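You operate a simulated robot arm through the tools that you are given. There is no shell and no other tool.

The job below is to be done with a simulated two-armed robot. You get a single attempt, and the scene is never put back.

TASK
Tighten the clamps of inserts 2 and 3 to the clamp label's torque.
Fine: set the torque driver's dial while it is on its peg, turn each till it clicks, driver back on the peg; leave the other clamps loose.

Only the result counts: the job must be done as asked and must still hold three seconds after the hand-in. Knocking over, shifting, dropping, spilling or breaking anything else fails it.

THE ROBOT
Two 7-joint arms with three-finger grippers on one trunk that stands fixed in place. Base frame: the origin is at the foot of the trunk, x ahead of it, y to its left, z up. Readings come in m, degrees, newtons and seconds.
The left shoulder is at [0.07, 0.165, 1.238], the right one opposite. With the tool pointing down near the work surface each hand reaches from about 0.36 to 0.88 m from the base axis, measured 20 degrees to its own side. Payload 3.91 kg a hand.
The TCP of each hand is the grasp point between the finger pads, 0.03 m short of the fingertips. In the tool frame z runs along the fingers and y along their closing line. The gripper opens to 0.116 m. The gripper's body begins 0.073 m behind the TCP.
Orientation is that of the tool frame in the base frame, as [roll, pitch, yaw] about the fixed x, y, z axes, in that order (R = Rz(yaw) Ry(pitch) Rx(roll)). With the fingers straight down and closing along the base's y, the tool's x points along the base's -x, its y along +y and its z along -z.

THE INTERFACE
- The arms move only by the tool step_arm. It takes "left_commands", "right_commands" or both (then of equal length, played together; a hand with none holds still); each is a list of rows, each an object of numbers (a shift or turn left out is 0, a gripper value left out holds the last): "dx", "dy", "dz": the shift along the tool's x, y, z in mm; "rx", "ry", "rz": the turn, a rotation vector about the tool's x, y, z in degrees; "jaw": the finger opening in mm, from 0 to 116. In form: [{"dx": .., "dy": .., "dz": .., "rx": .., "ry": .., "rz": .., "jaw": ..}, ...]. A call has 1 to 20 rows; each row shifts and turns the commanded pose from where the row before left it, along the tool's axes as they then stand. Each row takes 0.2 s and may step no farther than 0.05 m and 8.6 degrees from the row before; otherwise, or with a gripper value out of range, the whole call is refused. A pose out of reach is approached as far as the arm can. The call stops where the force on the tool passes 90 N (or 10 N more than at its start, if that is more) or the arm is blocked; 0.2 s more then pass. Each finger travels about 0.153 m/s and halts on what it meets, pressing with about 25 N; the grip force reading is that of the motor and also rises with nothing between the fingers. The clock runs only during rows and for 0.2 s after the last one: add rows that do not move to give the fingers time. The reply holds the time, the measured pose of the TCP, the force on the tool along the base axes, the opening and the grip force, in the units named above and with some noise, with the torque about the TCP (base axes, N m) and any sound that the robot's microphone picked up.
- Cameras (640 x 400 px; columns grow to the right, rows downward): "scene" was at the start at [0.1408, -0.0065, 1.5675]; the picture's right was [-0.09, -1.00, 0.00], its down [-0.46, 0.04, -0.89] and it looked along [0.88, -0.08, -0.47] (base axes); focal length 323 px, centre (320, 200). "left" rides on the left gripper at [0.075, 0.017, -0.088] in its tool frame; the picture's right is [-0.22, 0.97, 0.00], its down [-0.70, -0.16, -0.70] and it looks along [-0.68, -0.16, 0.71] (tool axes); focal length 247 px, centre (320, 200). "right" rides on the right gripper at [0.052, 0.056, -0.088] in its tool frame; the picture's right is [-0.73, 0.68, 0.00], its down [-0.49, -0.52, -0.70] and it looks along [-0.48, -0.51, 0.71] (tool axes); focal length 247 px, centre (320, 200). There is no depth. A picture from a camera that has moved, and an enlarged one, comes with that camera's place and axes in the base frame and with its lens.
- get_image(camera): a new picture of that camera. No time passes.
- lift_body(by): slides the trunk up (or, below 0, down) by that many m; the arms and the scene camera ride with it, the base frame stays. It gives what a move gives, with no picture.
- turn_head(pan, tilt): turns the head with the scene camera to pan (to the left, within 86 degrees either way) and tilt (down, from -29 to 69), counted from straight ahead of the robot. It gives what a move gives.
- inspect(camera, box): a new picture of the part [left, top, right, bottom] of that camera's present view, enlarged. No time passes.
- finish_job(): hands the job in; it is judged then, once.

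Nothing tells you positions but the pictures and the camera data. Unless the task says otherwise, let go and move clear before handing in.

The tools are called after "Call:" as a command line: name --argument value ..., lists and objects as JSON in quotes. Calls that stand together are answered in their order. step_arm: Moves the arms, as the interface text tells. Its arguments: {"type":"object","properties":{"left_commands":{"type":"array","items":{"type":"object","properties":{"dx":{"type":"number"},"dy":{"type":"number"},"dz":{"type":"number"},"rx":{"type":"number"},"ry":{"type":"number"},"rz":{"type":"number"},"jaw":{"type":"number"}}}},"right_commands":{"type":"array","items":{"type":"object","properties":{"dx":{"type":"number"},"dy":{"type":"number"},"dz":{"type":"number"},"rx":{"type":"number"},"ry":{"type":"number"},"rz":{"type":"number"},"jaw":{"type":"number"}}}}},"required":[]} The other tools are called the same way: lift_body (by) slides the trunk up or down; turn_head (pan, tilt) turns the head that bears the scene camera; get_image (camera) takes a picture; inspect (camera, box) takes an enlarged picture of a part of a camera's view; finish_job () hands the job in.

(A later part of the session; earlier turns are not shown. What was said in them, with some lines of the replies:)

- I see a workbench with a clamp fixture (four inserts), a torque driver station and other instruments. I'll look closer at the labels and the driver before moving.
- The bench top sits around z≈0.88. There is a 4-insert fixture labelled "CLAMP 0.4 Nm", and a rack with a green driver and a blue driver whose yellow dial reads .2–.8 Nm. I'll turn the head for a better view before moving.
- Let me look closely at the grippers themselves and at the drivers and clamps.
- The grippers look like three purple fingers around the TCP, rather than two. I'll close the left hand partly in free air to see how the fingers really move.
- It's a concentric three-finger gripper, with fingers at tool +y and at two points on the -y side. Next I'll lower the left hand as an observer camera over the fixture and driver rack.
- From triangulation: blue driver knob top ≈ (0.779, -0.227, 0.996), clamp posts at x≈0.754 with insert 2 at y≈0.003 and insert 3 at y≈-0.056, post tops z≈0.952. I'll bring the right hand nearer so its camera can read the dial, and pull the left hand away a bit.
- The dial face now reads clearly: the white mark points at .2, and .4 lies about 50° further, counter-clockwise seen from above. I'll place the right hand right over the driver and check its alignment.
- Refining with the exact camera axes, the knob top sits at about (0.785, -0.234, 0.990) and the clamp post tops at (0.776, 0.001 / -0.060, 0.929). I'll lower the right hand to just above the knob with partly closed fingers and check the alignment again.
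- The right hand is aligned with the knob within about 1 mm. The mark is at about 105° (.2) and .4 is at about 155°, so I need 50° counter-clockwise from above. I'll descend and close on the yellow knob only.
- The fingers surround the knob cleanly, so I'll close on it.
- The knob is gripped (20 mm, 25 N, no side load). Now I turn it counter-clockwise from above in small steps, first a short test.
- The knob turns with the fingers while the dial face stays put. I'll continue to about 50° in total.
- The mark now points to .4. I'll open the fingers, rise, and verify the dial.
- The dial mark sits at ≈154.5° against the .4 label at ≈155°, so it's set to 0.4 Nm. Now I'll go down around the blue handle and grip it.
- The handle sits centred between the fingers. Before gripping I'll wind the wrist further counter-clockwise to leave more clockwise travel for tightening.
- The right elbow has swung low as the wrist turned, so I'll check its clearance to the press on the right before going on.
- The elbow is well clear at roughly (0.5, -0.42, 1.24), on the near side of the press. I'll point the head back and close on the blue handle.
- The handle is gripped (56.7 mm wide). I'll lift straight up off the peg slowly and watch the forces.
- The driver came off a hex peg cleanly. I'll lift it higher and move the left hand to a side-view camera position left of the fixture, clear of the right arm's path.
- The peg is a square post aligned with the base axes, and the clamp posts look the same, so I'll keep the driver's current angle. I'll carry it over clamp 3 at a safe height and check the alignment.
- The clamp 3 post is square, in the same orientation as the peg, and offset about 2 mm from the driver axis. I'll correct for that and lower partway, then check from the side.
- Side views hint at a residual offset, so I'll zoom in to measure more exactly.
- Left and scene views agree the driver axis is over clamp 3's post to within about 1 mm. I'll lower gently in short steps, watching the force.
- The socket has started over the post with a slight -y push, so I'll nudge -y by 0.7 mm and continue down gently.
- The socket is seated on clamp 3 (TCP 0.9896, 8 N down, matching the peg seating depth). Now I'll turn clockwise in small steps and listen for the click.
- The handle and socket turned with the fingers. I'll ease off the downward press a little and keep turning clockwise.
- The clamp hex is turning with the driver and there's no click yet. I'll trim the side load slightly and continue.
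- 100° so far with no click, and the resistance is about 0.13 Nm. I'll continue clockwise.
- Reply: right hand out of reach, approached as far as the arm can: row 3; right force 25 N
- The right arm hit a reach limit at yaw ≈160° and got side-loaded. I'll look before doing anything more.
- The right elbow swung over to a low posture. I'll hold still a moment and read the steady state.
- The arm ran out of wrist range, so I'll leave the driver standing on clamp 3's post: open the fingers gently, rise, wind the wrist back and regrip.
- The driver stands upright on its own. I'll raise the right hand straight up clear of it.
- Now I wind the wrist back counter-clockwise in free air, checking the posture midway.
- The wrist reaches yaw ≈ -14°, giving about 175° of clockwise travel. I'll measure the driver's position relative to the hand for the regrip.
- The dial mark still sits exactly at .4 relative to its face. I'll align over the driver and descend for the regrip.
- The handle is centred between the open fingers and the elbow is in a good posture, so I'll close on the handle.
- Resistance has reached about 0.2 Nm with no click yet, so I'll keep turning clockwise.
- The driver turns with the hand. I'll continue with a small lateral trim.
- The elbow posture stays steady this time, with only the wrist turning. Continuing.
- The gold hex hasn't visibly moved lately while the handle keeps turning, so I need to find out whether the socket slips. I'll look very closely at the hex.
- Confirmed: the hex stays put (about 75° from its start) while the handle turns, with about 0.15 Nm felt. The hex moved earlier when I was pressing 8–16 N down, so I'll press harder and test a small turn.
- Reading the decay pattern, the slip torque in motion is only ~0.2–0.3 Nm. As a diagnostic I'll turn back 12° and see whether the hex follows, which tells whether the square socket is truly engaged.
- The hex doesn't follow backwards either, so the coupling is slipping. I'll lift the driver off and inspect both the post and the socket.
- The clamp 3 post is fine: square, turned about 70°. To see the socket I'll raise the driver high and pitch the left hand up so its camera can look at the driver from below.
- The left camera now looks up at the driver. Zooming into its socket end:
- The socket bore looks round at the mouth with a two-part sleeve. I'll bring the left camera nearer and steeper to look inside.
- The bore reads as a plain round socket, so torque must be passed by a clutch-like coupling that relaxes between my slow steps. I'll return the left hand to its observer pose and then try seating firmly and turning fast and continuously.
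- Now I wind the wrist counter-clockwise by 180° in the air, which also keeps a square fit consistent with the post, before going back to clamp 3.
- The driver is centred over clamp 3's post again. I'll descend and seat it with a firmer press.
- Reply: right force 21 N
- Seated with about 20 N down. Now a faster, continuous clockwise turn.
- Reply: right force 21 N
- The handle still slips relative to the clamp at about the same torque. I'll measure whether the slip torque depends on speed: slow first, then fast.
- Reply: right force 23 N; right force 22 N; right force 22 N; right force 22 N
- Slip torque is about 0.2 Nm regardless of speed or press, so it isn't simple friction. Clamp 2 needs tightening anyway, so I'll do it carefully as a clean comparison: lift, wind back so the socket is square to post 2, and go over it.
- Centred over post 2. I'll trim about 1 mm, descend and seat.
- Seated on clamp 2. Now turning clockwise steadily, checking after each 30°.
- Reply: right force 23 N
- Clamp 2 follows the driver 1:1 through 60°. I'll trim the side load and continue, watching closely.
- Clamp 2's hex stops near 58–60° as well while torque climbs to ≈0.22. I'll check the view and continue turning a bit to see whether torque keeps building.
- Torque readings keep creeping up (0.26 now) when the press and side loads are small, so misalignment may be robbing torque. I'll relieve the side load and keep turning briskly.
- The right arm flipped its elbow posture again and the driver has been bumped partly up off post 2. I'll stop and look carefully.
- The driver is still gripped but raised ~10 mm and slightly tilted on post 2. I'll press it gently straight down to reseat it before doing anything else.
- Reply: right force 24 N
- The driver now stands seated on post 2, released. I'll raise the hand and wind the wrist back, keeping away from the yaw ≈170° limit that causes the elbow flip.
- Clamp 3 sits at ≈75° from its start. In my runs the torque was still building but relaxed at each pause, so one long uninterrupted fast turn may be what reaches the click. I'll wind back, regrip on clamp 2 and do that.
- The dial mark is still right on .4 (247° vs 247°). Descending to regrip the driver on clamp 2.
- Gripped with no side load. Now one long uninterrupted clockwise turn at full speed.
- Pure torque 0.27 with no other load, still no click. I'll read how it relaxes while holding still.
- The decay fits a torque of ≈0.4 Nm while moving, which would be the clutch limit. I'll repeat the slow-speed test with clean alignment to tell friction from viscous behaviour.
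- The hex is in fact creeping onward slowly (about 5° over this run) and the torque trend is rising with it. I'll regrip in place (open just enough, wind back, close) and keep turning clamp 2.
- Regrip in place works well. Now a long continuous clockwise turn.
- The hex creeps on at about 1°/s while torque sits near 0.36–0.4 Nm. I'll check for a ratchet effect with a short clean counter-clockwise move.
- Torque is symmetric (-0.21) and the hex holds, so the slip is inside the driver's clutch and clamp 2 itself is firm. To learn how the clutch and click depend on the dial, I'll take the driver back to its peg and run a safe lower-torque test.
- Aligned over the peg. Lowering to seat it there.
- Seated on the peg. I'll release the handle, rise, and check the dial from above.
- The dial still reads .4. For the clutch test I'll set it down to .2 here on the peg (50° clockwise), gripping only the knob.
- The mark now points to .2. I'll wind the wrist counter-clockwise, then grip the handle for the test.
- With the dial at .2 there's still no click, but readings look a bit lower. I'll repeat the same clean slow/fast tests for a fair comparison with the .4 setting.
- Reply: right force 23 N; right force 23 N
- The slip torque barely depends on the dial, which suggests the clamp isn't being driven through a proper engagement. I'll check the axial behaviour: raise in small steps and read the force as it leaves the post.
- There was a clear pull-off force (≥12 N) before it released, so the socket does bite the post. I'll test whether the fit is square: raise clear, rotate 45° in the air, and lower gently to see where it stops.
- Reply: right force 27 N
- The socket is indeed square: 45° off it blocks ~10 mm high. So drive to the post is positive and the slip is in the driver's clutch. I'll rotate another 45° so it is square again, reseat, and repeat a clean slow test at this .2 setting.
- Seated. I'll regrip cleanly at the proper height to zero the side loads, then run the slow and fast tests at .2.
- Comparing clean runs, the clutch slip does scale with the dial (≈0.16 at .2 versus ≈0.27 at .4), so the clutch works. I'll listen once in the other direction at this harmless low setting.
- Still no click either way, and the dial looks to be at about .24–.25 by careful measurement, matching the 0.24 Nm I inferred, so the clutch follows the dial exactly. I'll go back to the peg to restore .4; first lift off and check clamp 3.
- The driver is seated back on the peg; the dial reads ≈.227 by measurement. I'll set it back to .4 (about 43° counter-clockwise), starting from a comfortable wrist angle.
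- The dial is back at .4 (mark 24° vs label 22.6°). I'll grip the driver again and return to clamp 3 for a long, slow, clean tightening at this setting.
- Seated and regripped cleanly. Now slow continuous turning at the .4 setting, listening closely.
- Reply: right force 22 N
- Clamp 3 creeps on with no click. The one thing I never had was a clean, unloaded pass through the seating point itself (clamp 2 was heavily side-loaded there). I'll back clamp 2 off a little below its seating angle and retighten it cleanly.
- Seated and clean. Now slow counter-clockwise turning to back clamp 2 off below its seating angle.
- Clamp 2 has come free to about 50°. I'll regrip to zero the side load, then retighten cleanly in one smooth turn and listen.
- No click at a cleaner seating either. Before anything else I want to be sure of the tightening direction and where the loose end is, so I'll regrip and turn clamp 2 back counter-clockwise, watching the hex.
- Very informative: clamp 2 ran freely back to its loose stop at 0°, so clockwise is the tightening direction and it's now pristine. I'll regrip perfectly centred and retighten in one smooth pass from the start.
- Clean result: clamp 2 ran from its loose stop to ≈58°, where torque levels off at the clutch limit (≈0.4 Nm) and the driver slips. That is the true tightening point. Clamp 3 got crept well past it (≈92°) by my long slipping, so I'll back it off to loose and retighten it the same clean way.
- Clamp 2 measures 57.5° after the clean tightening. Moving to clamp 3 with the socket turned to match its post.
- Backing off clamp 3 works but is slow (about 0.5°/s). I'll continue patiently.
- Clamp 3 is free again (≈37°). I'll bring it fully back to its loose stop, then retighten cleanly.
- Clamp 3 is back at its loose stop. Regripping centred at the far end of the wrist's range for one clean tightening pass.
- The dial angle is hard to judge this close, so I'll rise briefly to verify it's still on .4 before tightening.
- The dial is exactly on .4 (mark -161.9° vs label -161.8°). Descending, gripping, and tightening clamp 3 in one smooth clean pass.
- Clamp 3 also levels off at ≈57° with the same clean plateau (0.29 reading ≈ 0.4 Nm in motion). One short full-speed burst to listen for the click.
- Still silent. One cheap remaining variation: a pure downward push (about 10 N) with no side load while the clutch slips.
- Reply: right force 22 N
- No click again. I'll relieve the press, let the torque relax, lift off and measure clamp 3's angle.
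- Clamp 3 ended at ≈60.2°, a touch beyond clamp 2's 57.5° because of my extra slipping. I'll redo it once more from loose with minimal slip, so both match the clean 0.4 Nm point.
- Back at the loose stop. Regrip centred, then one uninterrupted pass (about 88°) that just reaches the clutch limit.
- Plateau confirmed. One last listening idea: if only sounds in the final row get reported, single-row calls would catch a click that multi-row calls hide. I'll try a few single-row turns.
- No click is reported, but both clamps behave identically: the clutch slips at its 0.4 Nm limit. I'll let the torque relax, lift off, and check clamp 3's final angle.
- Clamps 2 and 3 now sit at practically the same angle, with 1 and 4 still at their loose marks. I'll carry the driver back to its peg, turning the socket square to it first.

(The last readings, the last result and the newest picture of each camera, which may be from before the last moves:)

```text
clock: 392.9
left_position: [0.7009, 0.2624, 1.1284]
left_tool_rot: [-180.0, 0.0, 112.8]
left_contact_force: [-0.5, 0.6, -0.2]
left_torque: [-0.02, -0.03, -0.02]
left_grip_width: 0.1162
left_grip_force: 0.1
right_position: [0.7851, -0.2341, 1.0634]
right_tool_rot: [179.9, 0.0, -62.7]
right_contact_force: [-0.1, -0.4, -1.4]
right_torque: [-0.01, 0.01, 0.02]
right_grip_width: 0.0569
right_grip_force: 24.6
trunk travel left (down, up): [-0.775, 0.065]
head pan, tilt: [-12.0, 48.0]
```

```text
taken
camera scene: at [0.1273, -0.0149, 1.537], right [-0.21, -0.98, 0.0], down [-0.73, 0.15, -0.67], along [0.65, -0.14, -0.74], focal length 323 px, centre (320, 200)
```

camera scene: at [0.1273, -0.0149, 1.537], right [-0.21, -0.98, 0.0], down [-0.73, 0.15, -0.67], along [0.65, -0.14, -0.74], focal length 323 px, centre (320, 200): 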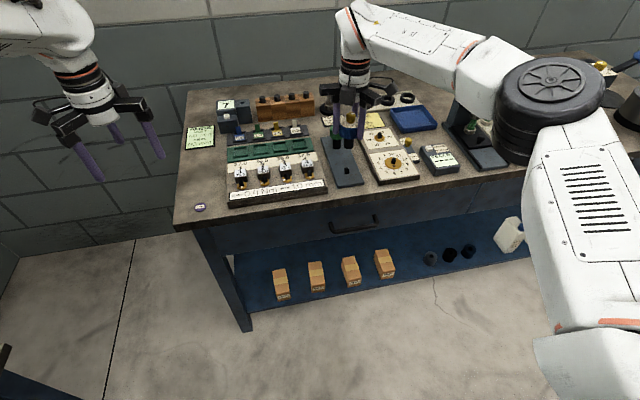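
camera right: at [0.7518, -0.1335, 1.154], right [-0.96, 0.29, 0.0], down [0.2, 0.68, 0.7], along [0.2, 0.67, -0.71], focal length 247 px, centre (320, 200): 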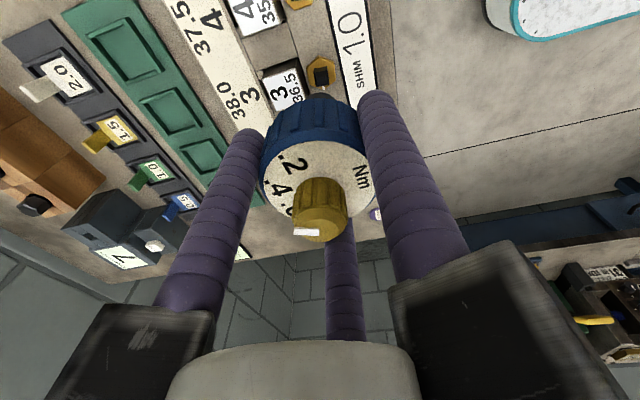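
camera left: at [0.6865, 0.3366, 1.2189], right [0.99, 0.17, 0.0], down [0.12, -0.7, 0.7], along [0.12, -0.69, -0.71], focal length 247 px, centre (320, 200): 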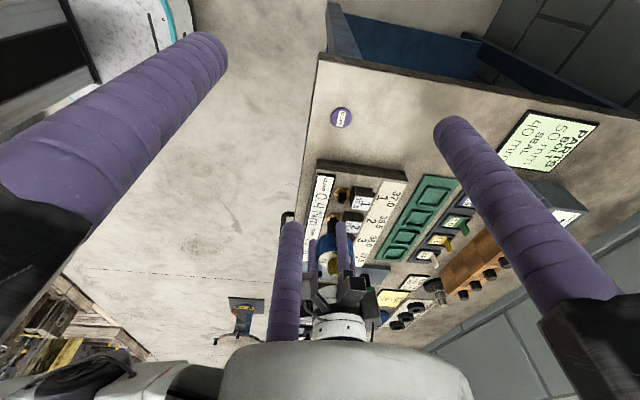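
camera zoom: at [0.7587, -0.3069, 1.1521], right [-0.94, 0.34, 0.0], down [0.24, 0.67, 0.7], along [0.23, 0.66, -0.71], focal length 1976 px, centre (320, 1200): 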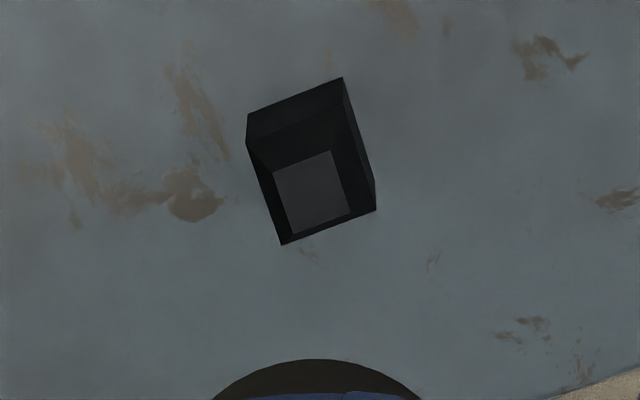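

Aligned over the peg. Lowering and releasing the driver there.

Call:
step_arm --right_commands '[{"dx": 0.4, "dy": -0.7}, {"dz": 30}, {"dz": 30}, {"dz": 25}, {"dz": 9}, {"dz": 4}, {}]'

Call:
inspect --camera "scene" --box '[310, 110, 390, 190]'

```text
clock: 394.6
left_position: [0.7006, 0.2599, 1.1299]
left_tool_rot: [180.0, -0.1, 112.7]
left_contact_force: [-1.0, -0.7, 0.0]
left_torque: [0.01, 0.02, 0.01]
left_grip_width: 0.116
left_grip_force: 0.1
right_position: [0.7848, -0.2363, 0.9661]
right_tool_rot: [-179.8, 0.0, -62.6]
right_contact_force: [0.3, -3.7, 5.4]
right_torque: [-0.19, 0.05, 0.01]
right_grip_width: 0.0566
right_grip_force: 25.3
trunk travel left (down, up): [-0.775, 0.065]
head pan, tilt: [-12.0, 48.0]
```

```text
5.00 times, centred on (350, 150) of scene
camera zoom: at [0.1262, -0.0155, 1.5372], right [-0.21, -0.98, 0.0], down [-0.73, 0.16, -0.67], along [0.65, -0.14, -0.74], focal length 1614 px, centre (170, 450)
```

zoom: 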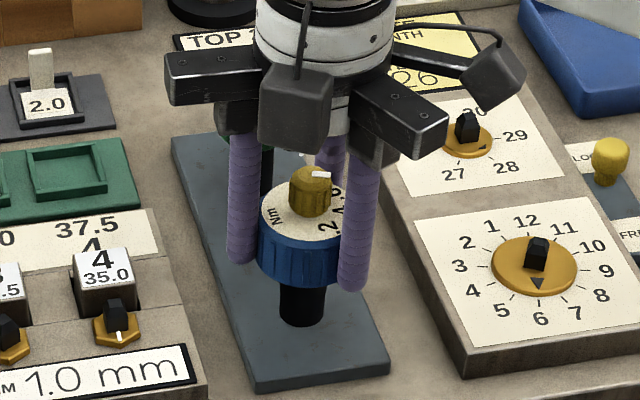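

The driver is seated on the peg. Releasing it and rising clear.

Call:
step_arm --right_commands '[{"dz": -1}, {"jaw": 64}, {"jaw": 80}, {"jaw": 100}, {}, {"dz": -25}, {"dz": -30}, {"dz": -30}, {"dz": -20}, {}]'

Call:
inspect --camera "right" --box '[270, 40, 370, 130]'

Call:
inspect --camera "scene" --box '[310, 110, 390, 190]'

```text
clock: 396.8
left_position: [0.7013, 0.2613, 1.1287]
left_tool_rot: [180.0, -0.1, 112.9]
left_contact_force: [0.2, 0.9, 0.5]
left_torque: [-0.01, 0.01, 0.0]
left_grip_width: 0.1158
left_grip_force: 0.1
right_position: [0.7862, -0.233, 1.0707]
right_tool_rot: [-180.0, 0.0, -62.6]
right_contact_force: [0.1, 0.3, -1.0]
right_torque: [0.01, -0.02, 0.01]
right_grip_width: 0.1001
right_grip_force: 0.2
trunk travel left (down, up): [-0.775, 0.065]
head pan, tilt: [-12.0, 48.0]
```

```text
4.44 times, centred on (320, 85) of right
camera zoom: at [0.7607, -0.306, 1.1599], right [-0.94, 0.34, 0.0], down [0.24, 0.67, 0.7], along [0.24, 0.66, -0.71], focal length 1098 px, centre (320, 711)
```

zoom: 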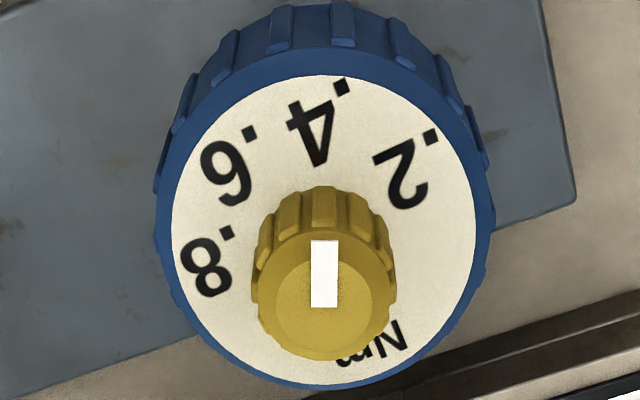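

```text
5.00 times, centred on (350, 150) of scene
camera zoom: at [0.1273, -0.0152, 1.537], right [-0.21, -0.98, 0.0], down [-0.73, 0.15, -0.67], along [0.65, -0.14, -0.74], focal length 1614 px, centre (170, 450)
```

zoom: 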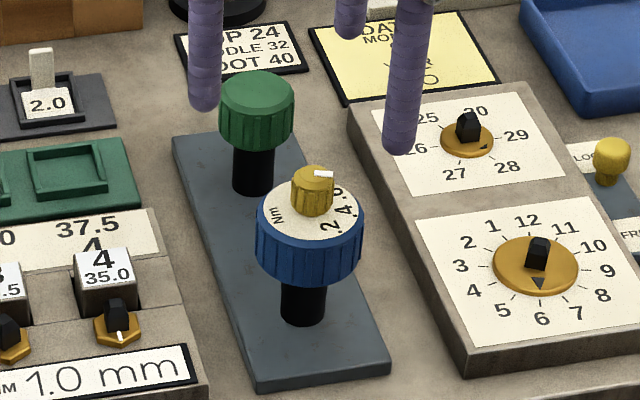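

Dial reads .4 and the driver stands on its peg. I'll compare the final angles of clamps 2 and 3 closely.

Call:
inspect --camera "scene" --box '[250, 165, 300, 190]'

Call:
inspect --camera "left" --box '[315, 200, 365, 250]'

```text
12.80 times, centred on (275, 178) of scene
camera zoom: at [0.1273, -0.0152, 1.537], right [-0.21, -0.98, 0.0], down [-0.73, 0.15, -0.67], along [0.65, -0.14, -0.74], focal length 4131 px, centre (896, 488)
```

zoom: 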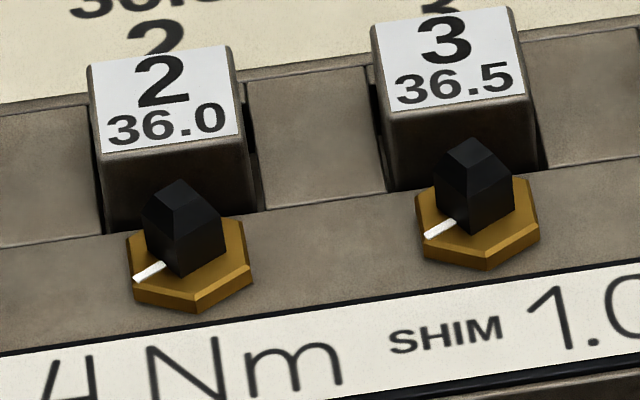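

```text
8.00 times, centred on (340, 225) of left
camera zoom: at [0.6875, 0.3367, 1.2184], right [0.99, 0.17, 0.0], down [0.12, -0.7, 0.7], along [0.12, -0.69, -0.71], focal length 1976 px, centre (160, 0)
```

zoom: 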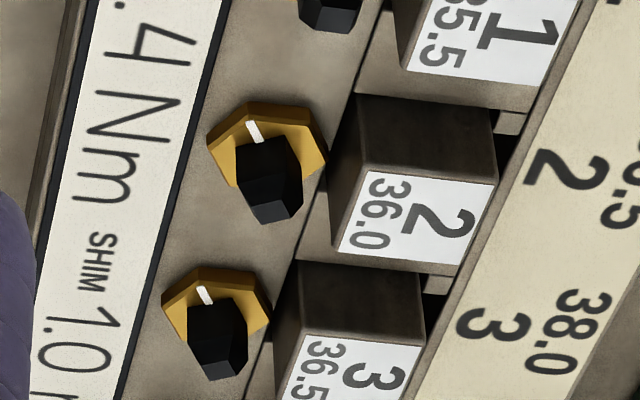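

Clamp 3 is still 2–3° further than clamp 2 because of my listening turns. I'll do one final clean redo of clamp 3 with no extra slip, following the same proven steps.

Call:
step_arm --right_commands '[{"dz": 30}, {"dz": 30}, {"dz": 30}, {"dz": 15}, {}, {"jaw": 75}, {"jaw": 62}, {"jaw": 54}, {"jaw": 48}, {}, {}, {"dz": -5}, {"dz": -15}, {"dz": -35}, {"dz": -42}, {}]'

Call:
step_arm --right_commands '[{"rz": 8.55}, {"rz": 8.55}, {"rz": 8.55}, {"rz": 8.55}, {"rz": 8.55}, {"rz": 8.55}, {"rz": 8.55}, {}]'

```text
clock: 400.1
left_position: [0.7007, 0.2617, 1.1289]
left_tool_rot: [-180.0, 0.0, 112.8]
left_contact_force: [-0.2, 0.9, 0.2]
left_torque: [-0.02, 0.01, 0.01]
left_grip_width: 0.1161
left_grip_force: 0.0
right_position: [0.7851, -0.2341, 1.063]
right_tool_rot: [-180.0, 0.2, -62.7]
right_contact_force: [0.4, 0.3, -1.9]
right_torque: [0.02, 0.0, -0.02]
right_grip_width: 0.0567
right_grip_force: 24.7
trunk travel left (down, up): [-0.775, 0.065]
head pan, tilt: [-12.0, 48.0]
```

```text
clock: 401.9
left_position: [0.6999, 0.2618, 1.1302]
left_tool_rot: [180.0, -0.1, 112.8]
left_contact_force: [0.4, 0.0, 0.0]
left_torque: [0.01, 0.0, -0.02]
left_grip_width: 0.1161
left_grip_force: 0.1
right_position: [0.7857, -0.2336, 1.0632]
right_tool_rot: [180.0, 0.0, -122.6]
right_contact_force: [-1.2, -0.1, -2.2]
right_torque: [-0.02, 0.01, -0.06]
right_grip_width: 0.0569
right_grip_force: 25.2
trunk travel left (down, up): [-0.775, 0.065]
head pan, tilt: [-12.0, 48.0]
```

Call:
step_arm --right_commands '[{"dx": -34.6, "dy": 26.1}, {"dx": -34.6, "dy": 26.1}, {"dx": -34.6, "dy": 26.1}, {"dx": -34.6, "dy": 26.1}, {}, {}]'

Call:
inspect --camera "right" --box '[280, 50, 360, 110]'

```text
clock: 403.4
left_position: [0.7001, 0.2616, 1.1293]
left_tool_rot: [179.9, 0.0, 112.6]
left_contact_force: [-0.2, 0.3, -0.1]
left_torque: [0.03, -0.01, 0.02]
left_grip_width: 0.1163
left_grip_force: 0.1
right_position: [0.7717, -0.0623, 1.0625]
right_tool_rot: [-180.0, 0.0, -122.5]
right_contact_force: [0.3, 0.9, -1.7]
right_torque: [0.0, -0.02, 0.03]
right_grip_width: 0.0569
right_grip_force: 25.1
trunk travel left (down, up): [-0.775, 0.065]
head pan, tilt: [-12.0, 48.0]
```

```text
6.67 times, centred on (320, 80) of right
camera zoom: at [0.6966, -0.076, 1.1515], right [-0.18, 0.98, 0.0], down [0.7, 0.13, 0.7], along [0.69, 0.13, -0.71], focal length 1646 px, centre (320, 1000)
```

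zoom: 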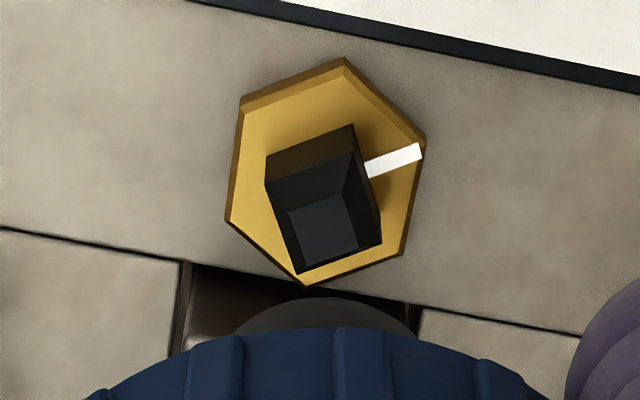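

Call:
step_arm --right_commands '[{"dz": 30}, {"dz": 25}, {"dz": 10}, {"dz": 6}, {}, {"jaw": 62}, {"jaw": 72}, {}, {"jaw": 62}, {"jaw": 54}, {"jaw": 48}, {}, {}]'

Call:
step_arm --right_commands '[{"rz": -1.5}, {"rz": -1.5}, {"rz": -1.5}, {"rz": -1.5}, {"rz": -1.5}, {"rz": -1.5}, {"rz": -1.5}, {"rz": -1.5}, {"rz": -1.5}, {"rz": -1.5}, {"rz": -1.5}, {"rz": -1.5}, {"rz": -1.5}, {"rz": -1.5}, {"rz": -1.5}, {"rz": -1.5}, {"rz": -1.5}, {"rz": -1.5}, {"rz": -1.5}, {"rz": -1.5}]'

Call:
step_arm --right_commands '[{"rz": -2}, {"rz": -2}, {"rz": -2}, {"rz": -2}, {"rz": -2}, {"rz": -2}, {"rz": -2}, {"rz": -2}, {"rz": -2}, {"rz": -2}, {"rz": -2}, {"rz": -2}, {"rz": -2}, {"rz": -2}, {"rz": -2}, {"rz": -2}, {"rz": -2}, {"rz": -2}, {"rz": -2}, {"rz": -2}]'

Call:
step_arm --right_commands '[{"rz": -3}, {"rz": -3}, {"rz": -3}, {"rz": -3}, {"rz": -3}, {"rz": -3}, {"rz": -3}, {"rz": -3}, {"rz": -3}, {"rz": -3}, {"rz": -3}, {"rz": -3}, {"rz": -3}, {"rz": -3}, {"rz": -3}, {"rz": -3}, {"rz": -3}, {"rz": -3}]'

Call:
inspect --camera "left" --box '[320, 215, 360, 255]'

```text
clock: 406.1
left_position: [0.6997, 0.2613, 1.1283]
left_tool_rot: [-180.0, 0.0, 112.8]
left_contact_force: [-0.5, -0.4, -0.2]
left_torque: [0.01, 0.01, 0.01]
left_grip_width: 0.1161
left_grip_force: 0.0
right_position: [0.7714, -0.0611, 0.9921]
right_tool_rot: [-180.0, -0.1, -122.5]
right_contact_force: [0.0, 0.2, 1.8]
right_torque: [0.07, 0.05, -0.01]
right_grip_width: 0.0567
right_grip_force: 25.0
trunk travel left (down, up): [-0.775, 0.065]
head pan, tilt: [-12.0, 48.0]
```

```text
clock: 410.4
left_position: [0.7007, 0.261, 1.129]
left_tool_rot: [179.9, 0.0, 112.8]
left_contact_force: [-0.4, 0.3, 0.8]
left_torque: [0.0, -0.02, 0.01]
left_grip_width: 0.116
left_grip_force: 0.1
right_position: [0.7706, -0.0616, 0.9926]
right_tool_rot: [-180.0, 0.1, -92.3]
right_contact_force: [-3.6, -1.3, -1.8]
right_torque: [0.08, 0.24, -0.3]
right_grip_width: 0.0569
right_grip_force: 25.2
trunk travel left (down, up): [-0.775, 0.065]
head pan, tilt: [-12.0, 48.0]
```

```text
clock: 414.6
left_position: [0.7006, 0.2615, 1.1295]
left_tool_rot: [-180.0, 0.0, 112.9]
left_contact_force: [-0.4, 0.1, 0.0]
left_torque: [0.07, -0.02, -0.03]
left_grip_width: 0.1163
left_grip_force: 0.0
right_position: [0.7715, -0.0602, 0.9921]
right_tool_rot: [-180.0, 0.0, -52.5]
right_contact_force: [-1.2, -0.2, 0.3]
right_torque: [0.06, 0.16, -0.13]
right_grip_width: 0.0569
right_grip_force: 24.6
trunk travel left (down, up): [-0.775, 0.065]
head pan, tilt: [-12.0, 48.0]
```

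```text
clock: 418.4
left_position: [0.7014, 0.261, 1.1288]
left_tool_rot: [-180.0, -0.1, 112.7]
left_contact_force: [1.0, 0.6, -0.2]
left_torque: [-0.01, 0.0, -0.03]
left_grip_width: 0.1159
left_grip_force: 0.1
right_position: [0.772, -0.061, 0.9924]
right_tool_rot: [-179.9, 0.0, 1.6]
right_contact_force: [-0.8, 0.7, 0.2]
right_torque: [0.16, 0.12, -0.3]
right_grip_width: 0.0571
right_grip_force: 24.8
trunk travel left (down, up): [-0.775, 0.065]
head pan, tilt: [-12.0, 48.0]
```

```text
10.00 times, centred on (340, 235) of left
camera zoom: at [0.6874, 0.337, 1.2183], right [0.99, 0.17, 0.0], down [0.12, -0.7, 0.7], along [0.12, -0.69, -0.71], focal length 2470 px, centre (120, -150)
```

zoom: 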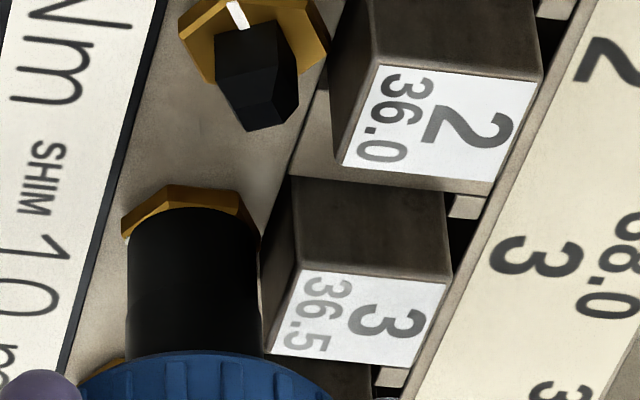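

Call:
step_arm --right_commands '[{"rz": 2}, {}, {}, {"jaw": 62}, {"jaw": 76}, {}, {"dz": 1}, {"rz": -5}, {"rz": -5}, {"rz": -5}, {}, {"jaw": 64}, {"jaw": 54}, {"jaw": 48}, {}, {}]'

Call:
step_arm --right_commands '[{"rz": 8}, {"rz": 8}, {"rz": 8}, {"rz": 8}, {"rz": 8}, {"rz": 8}, {"rz": 8}, {"rz": 8}, {"rz": 8}, {"rz": 8}, {"rz": 8}]'

Call:
step_arm --right_commands '[{"rz": 5}, {"rz": 5}]'

Call:
inspect --camera "left" --box '[320, 215, 360, 255]'

```text
clock: 421.8
left_position: [0.7012, 0.2609, 1.1296]
left_tool_rot: [180.0, 0.0, 112.8]
left_contact_force: [0.0, 0.0, 0.1]
left_torque: [-0.04, 0.0, 0.0]
left_grip_width: 0.1159
left_grip_force: 0.0
right_position: [0.7717, -0.0615, 0.9923]
right_tool_rot: [179.9, -0.1, 14.6]
right_contact_force: [-0.6, 0.0, -0.4]
right_torque: [-0.01, 0.02, 0.0]
right_grip_width: 0.0569
right_grip_force: 24.6
trunk travel left (down, up): [-0.775, 0.065]
head pan, tilt: [-12.0, 48.0]
```

```text
clock: 424.1
left_position: [0.7006, 0.2615, 1.1282]
left_tool_rot: [-180.0, -0.1, 112.8]
left_contact_force: [-0.1, -0.4, -0.4]
left_torque: [0.03, 0.03, -0.02]
left_grip_width: 0.1161
left_grip_force: 0.0
right_position: [0.7715, -0.0616, 0.9919]
right_tool_rot: [180.0, 0.0, -73.7]
right_contact_force: [-5.4, -1.0, -1.4]
right_torque: [-0.08, 0.2, 0.29]
right_grip_width: 0.0568
right_grip_force: 24.6
trunk travel left (down, up): [-0.775, 0.065]
head pan, tilt: [-12.0, 48.0]
```

```text
clock: 424.8
left_position: [0.7001, 0.2619, 1.1293]
left_tool_rot: [-180.0, -0.1, 112.8]
left_contact_force: [0.1, 0.9, -0.3]
left_torque: [0.0, -0.02, 0.0]
left_grip_width: 0.1158
left_grip_force: 0.1
right_position: [0.7724, -0.0611, 0.9912]
right_tool_rot: [-180.0, 0.0, -83.5]
right_contact_force: [-4.8, -1.2, -1.7]
right_torque: [-0.11, 0.23, 0.25]
right_grip_width: 0.0567
right_grip_force: 24.8
trunk travel left (down, up): [-0.775, 0.065]
head pan, tilt: [-12.0, 48.0]
```

```text
10.00 times, centred on (340, 235) of left
camera zoom: at [0.687, 0.3367, 1.2187], right [0.99, 0.17, 0.0], down [0.12, -0.7, 0.7], along [0.12, -0.69, -0.71], focal length 2470 px, centre (120, -150)
```

zoom: 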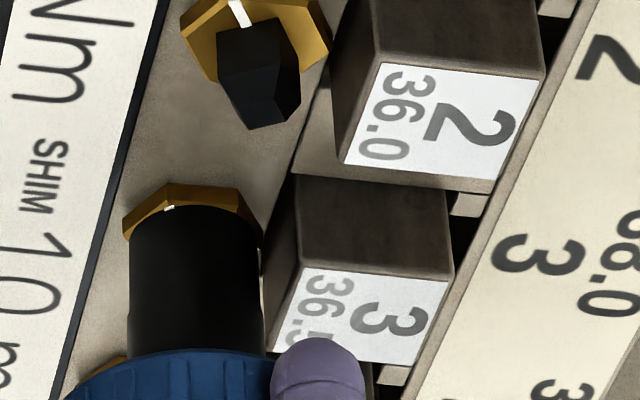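

Plateau reached with a clean load and minimal slip. Letting the torque relax, lifting off, and returning to the peg.

Call:
step_arm --right_commands '[{}, {}, {}, {}, {}, {}, {}, {}, {"dz": -4}, {"dz": -6}, {"dz": -20}, {"dz": -25}, {"dz": -18}, {}]'

Call:
inspect --camera "right" --box '[280, 50, 360, 110]'

Call:
inspect --camera "scene" --box '[250, 165, 300, 190]'

```text
clock: 427.8
left_position: [0.7025, 0.2605, 1.1286]
left_tool_rot: [-180.0, 0.1, 112.8]
left_contact_force: [-0.5, -0.1, -0.3]
left_torque: [0.0, -0.01, 0.03]
left_grip_width: 0.116
left_grip_force: 0.1
right_position: [0.7735, -0.0627, 1.0644]
right_tool_rot: [180.0, -0.1, -83.4]
right_contact_force: [-0.3, -0.2, -2.2]
right_torque: [0.0, 0.0, 0.01]
right_grip_width: 0.0567
right_grip_force: 25.0
trunk travel left (down, up): [-0.775, 0.065]
head pan, tilt: [-12.0, 48.0]
```

```text
6.67 times, centred on (320, 80) of right
camera zoom: at [0.7234, -0.1204, 1.154], right [-0.76, 0.65, 0.0], down [0.46, 0.54, 0.7], along [0.45, 0.53, -0.71], focal length 1646 px, centre (320, 1000)
```

zoom: 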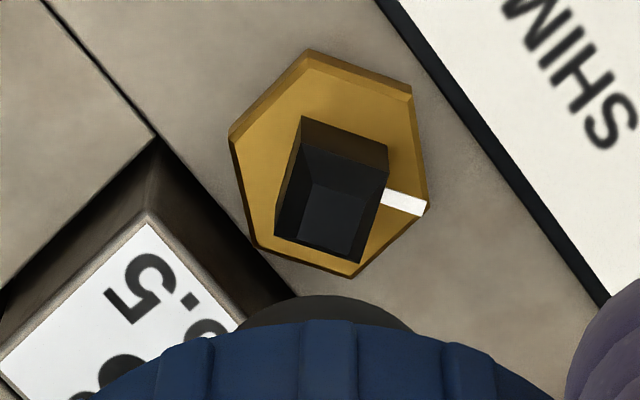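

```text
12.80 times, centred on (275, 178) of scene
camera zoom: at [0.1275, -0.0151, 1.537], right [-0.21, -0.98, 0.0], down [-0.73, 0.15, -0.67], along [0.65, -0.14, -0.74], focal length 4131 px, centre (896, 488)
```

zoom: 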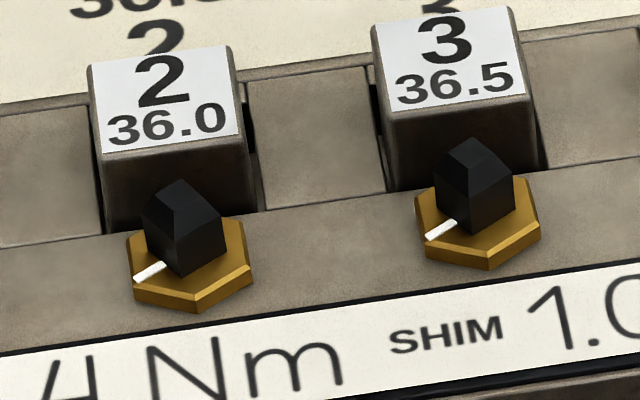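

Both clamps now show the same angle (≈57.5° and ≈58.5°). Taking the driver back to the peg.

Call:
step_arm --right_commands '[{"rz": -8.36}, {"rz": -8.36}, {"rz": -8.36}, {"rz": -8.36}, {"rz": -8.36}, {"rz": -8.36}, {"rz": -8.36}, {"dx": 21.1, "dy": 37.9}, {"dx": 21.1, "dy": 37.9}, {"dx": 21.1, "dy": 37.9}, {"dx": 21.1, "dy": 37.9}, {}, {}]'

Call:
inspect --camera "right" --box '[290, 50, 350, 100]'

```text
clock: 430.6
left_position: [0.7016, 0.2618, 1.1288]
left_tool_rot: [-180.0, 0.0, 112.8]
left_contact_force: [0.3, -0.8, 0.0]
left_torque: [0.0, -0.03, 0.0]
left_grip_width: 0.1166
left_grip_force: 0.1
right_position: [0.7848, -0.2346, 1.0644]
right_tool_rot: [179.9, -0.1, -24.9]
right_contact_force: [0.0, 0.9, -2.6]
right_torque: [-0.01, -0.01, -0.01]
right_grip_width: 0.0568
right_grip_force: 24.8
trunk travel left (down, up): [-0.775, 0.065]
head pan, tilt: [-12.0, 48.0]
```

```text
8.00 times, centred on (320, 75) of right
camera zoom: at [0.8093, -0.3078, 1.1535], right [-0.95, -0.31, 0.0], down [-0.22, 0.68, 0.7], along [-0.22, 0.67, -0.71], focal length 1976 px, centre (320, 1200)
```

zoom: 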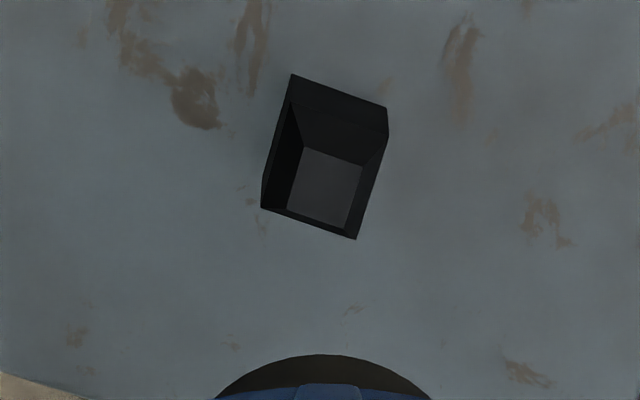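

Call:
step_arm --right_commands '[{"dz": 30}, {"dz": 30}, {"dz": 25}, {"dz": 8}, {"dz": 4}, {}]'

Call:
step_arm --right_commands '[{"dz": 1}, {}, {"jaw": 64}, {"jaw": 80}, {"jaw": 100}, {}, {"dz": -25}, {"dz": -30}, {"dz": -30}, {"dz": -30}, {}]'

Call:
inspect --camera "scene" --box '[310, 110, 390, 190]'

Call:
inspect --camera "right" --box '[260, 20, 380, 140]'

```text
clock: 431.9
left_position: [0.7018, 0.2601, 1.1279]
left_tool_rot: [-180.0, 0.0, 112.7]
left_contact_force: [-0.7, -0.1, -1.1]
left_torque: [-0.02, -0.01, -0.03]
left_grip_width: 0.116
left_grip_force: 0.0
right_position: [0.7854, -0.2356, 0.9675]
right_tool_rot: [180.0, -0.1, -24.9]
right_contact_force: [4.3, -3.0, 1.5]
right_torque: [-0.19, -0.25, 0.03]
right_grip_width: 0.0568
right_grip_force: 25.2
trunk travel left (down, up): [-0.775, 0.065]
head pan, tilt: [-12.0, 48.0]
```

```text
clock: 434.4
left_position: [0.7011, 0.2615, 1.1287]
left_tool_rot: [-180.0, 0.0, 112.8]
left_contact_force: [0.4, 0.2, -0.2]
left_torque: [0.01, 0.03, 0.0]
left_grip_width: 0.1161
left_grip_force: 0.1
right_position: [0.7835, -0.2349, 1.0803]
right_tool_rot: [-180.0, 0.0, -24.9]
right_contact_force: [-0.2, -1.1, 0.1]
right_torque: [-0.02, -0.02, 0.0]
right_grip_width: 0.0997
right_grip_force: 0.0
trunk travel left (down, up): [-0.775, 0.065]
head pan, tilt: [-12.0, 48.0]
```

```text
5.00 times, centred on (350, 150) of scene
camera zoom: at [0.1275, -0.0153, 1.537], right [-0.21, -0.98, 0.0], down [-0.73, 0.15, -0.67], along [0.65, -0.14, -0.74], focal length 1614 px, centre (170, 450)
```

zoom: 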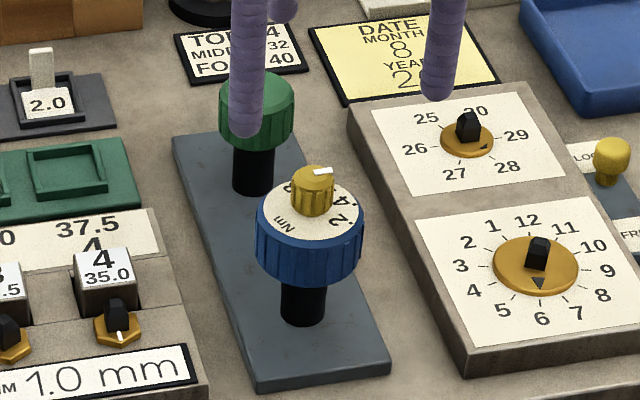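

```text
3.33 times, centred on (320, 80) of right
camera zoom: at [0.8088, -0.3078, 1.1698], right [-0.95, -0.31, 0.0], down [-0.22, 0.68, 0.7], along [-0.22, 0.67, -0.71], focal length 823 px, centre (320, 600)
```

zoom: 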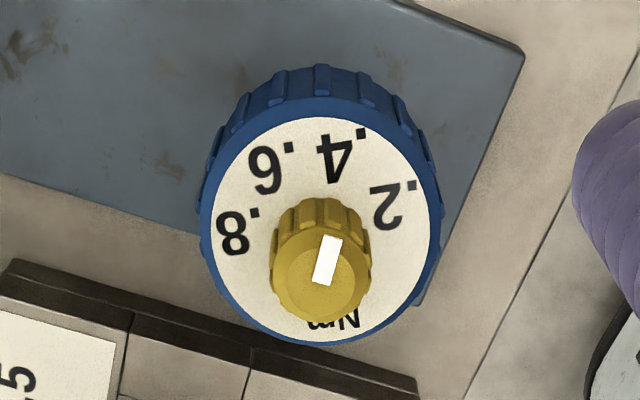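

The driver stands on its peg with the dial at .4. Now I retreat both hands clear of the bench.

Call:
step_arm --right_commands '[{"dz": -40}, {"dz": -40}, {"dz": -40}, {"dz": -40}, {}]' --left_commands '[{"dz": -30}, {"dz": -30}, {"dz": -30}, {"dz": -30}, {}]'

Call:
get_image --camera "scene"

Call:
inspect --camera "scene" --box '[180, 80, 440, 220]'

```text
clock: 435.6
left_position: [0.7021, 0.2608, 1.2486]
left_tool_rot: [-179.9, 0.0, 112.8]
left_contact_force: [-0.2, -0.1, 0.6]
left_torque: [0.01, 0.04, 0.04]
left_grip_width: 0.116
left_grip_force: 0.1
right_position: [0.7857, -0.235, 1.2413]
right_tool_rot: [179.9, 0.0, -24.9]
right_contact_force: [0.1, 0.0, -0.6]
right_torque: [0.02, 0.02, 0.01]
right_grip_width: 0.1002
right_grip_force: 0.0
trunk travel left (down, up): [-0.775, 0.065]
head pan, tilt: [-12.0, 48.0]
```

```text
taken
camera scene: at [0.1279, -0.0153, 1.537], right [-0.21, -0.98, 0.0], down [-0.73, 0.15, -0.67], along [0.65, -0.14, -0.74], focal length 323 px, centre (320, 200)
```

scene: 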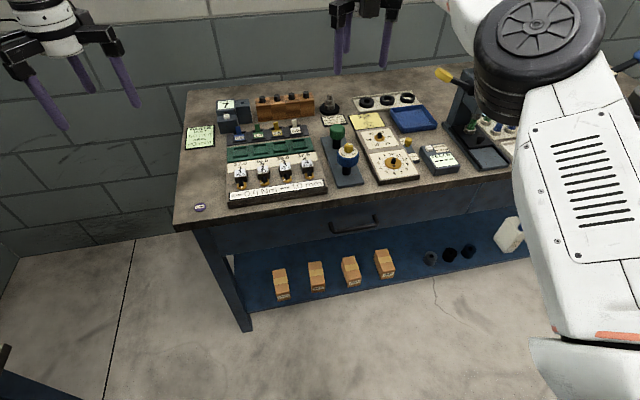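

```text
2.46 times, centred on (310, 150) of scene
camera zoom: at [0.1279, -0.0153, 1.537], right [-0.21, -0.98, 0.0], down [-0.73, 0.15, -0.67], along [0.65, -0.14, -0.74], focal length 794 px, centre (345, 323)
```

zoom: 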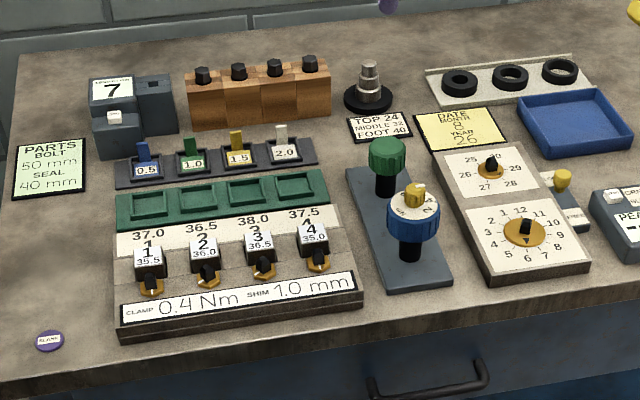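

Everything is in place: clamps 2 and 3 are at matching angles where the driver's clutch slips at its .4 Nm setting. Clamps 1 and 4 are still at their loose marks, the driver is back on its peg with the dial on .4, and both hands are clear. The microphone never reported a click in any run, so I stopped each turn on the torque plateau instead; I've run out of ways to draw a click out, so I'm handing in.

Call:
finish_job

```text
The job is handed in.
```

I handed the job in, but I never heard a click on either clamp. I can't confirm they clicked the way you asked.

- **Clamps 2 and 3:** I turned each clockwise from its loose stop until the driver slipped. They ended at about 57.5° (clamp 2) and 58.5° (clamp 3). The torque had levelled off there at roughly 0.4 Nm, going by the wrist readings and how they faded once the hand stopped. I used that plateau as the stopping point because no click was reported.
- **No click:** I tried slow and fast turning, pressing down, single small steps and both directions. The microphone reported nothing at any point.
- **Extra handling of the clamps:** While testing, I set the dial down to about .24 on the peg and turned clamp 3 at that setting, then put it back to .4. Long slipping had also pushed both clamps past the tightening point: clamp 2 to about 70°, clamp 3 to about 95°. I backed both off to loose and retightened them at .4, repeating clamp 3 until it matched clamp 2.
- **Arm jolts:** Twice the right arm hit its wrist limit and its elbow swung over. The second time bumped the driver partly up off clamp 2, and I reseated it.
- **End state:** In the final picture clamps 1 and 4 are still at their loose marks and the driver stands on its peg with the dial at .4. Both hands are clear, and nothing else looks moved.
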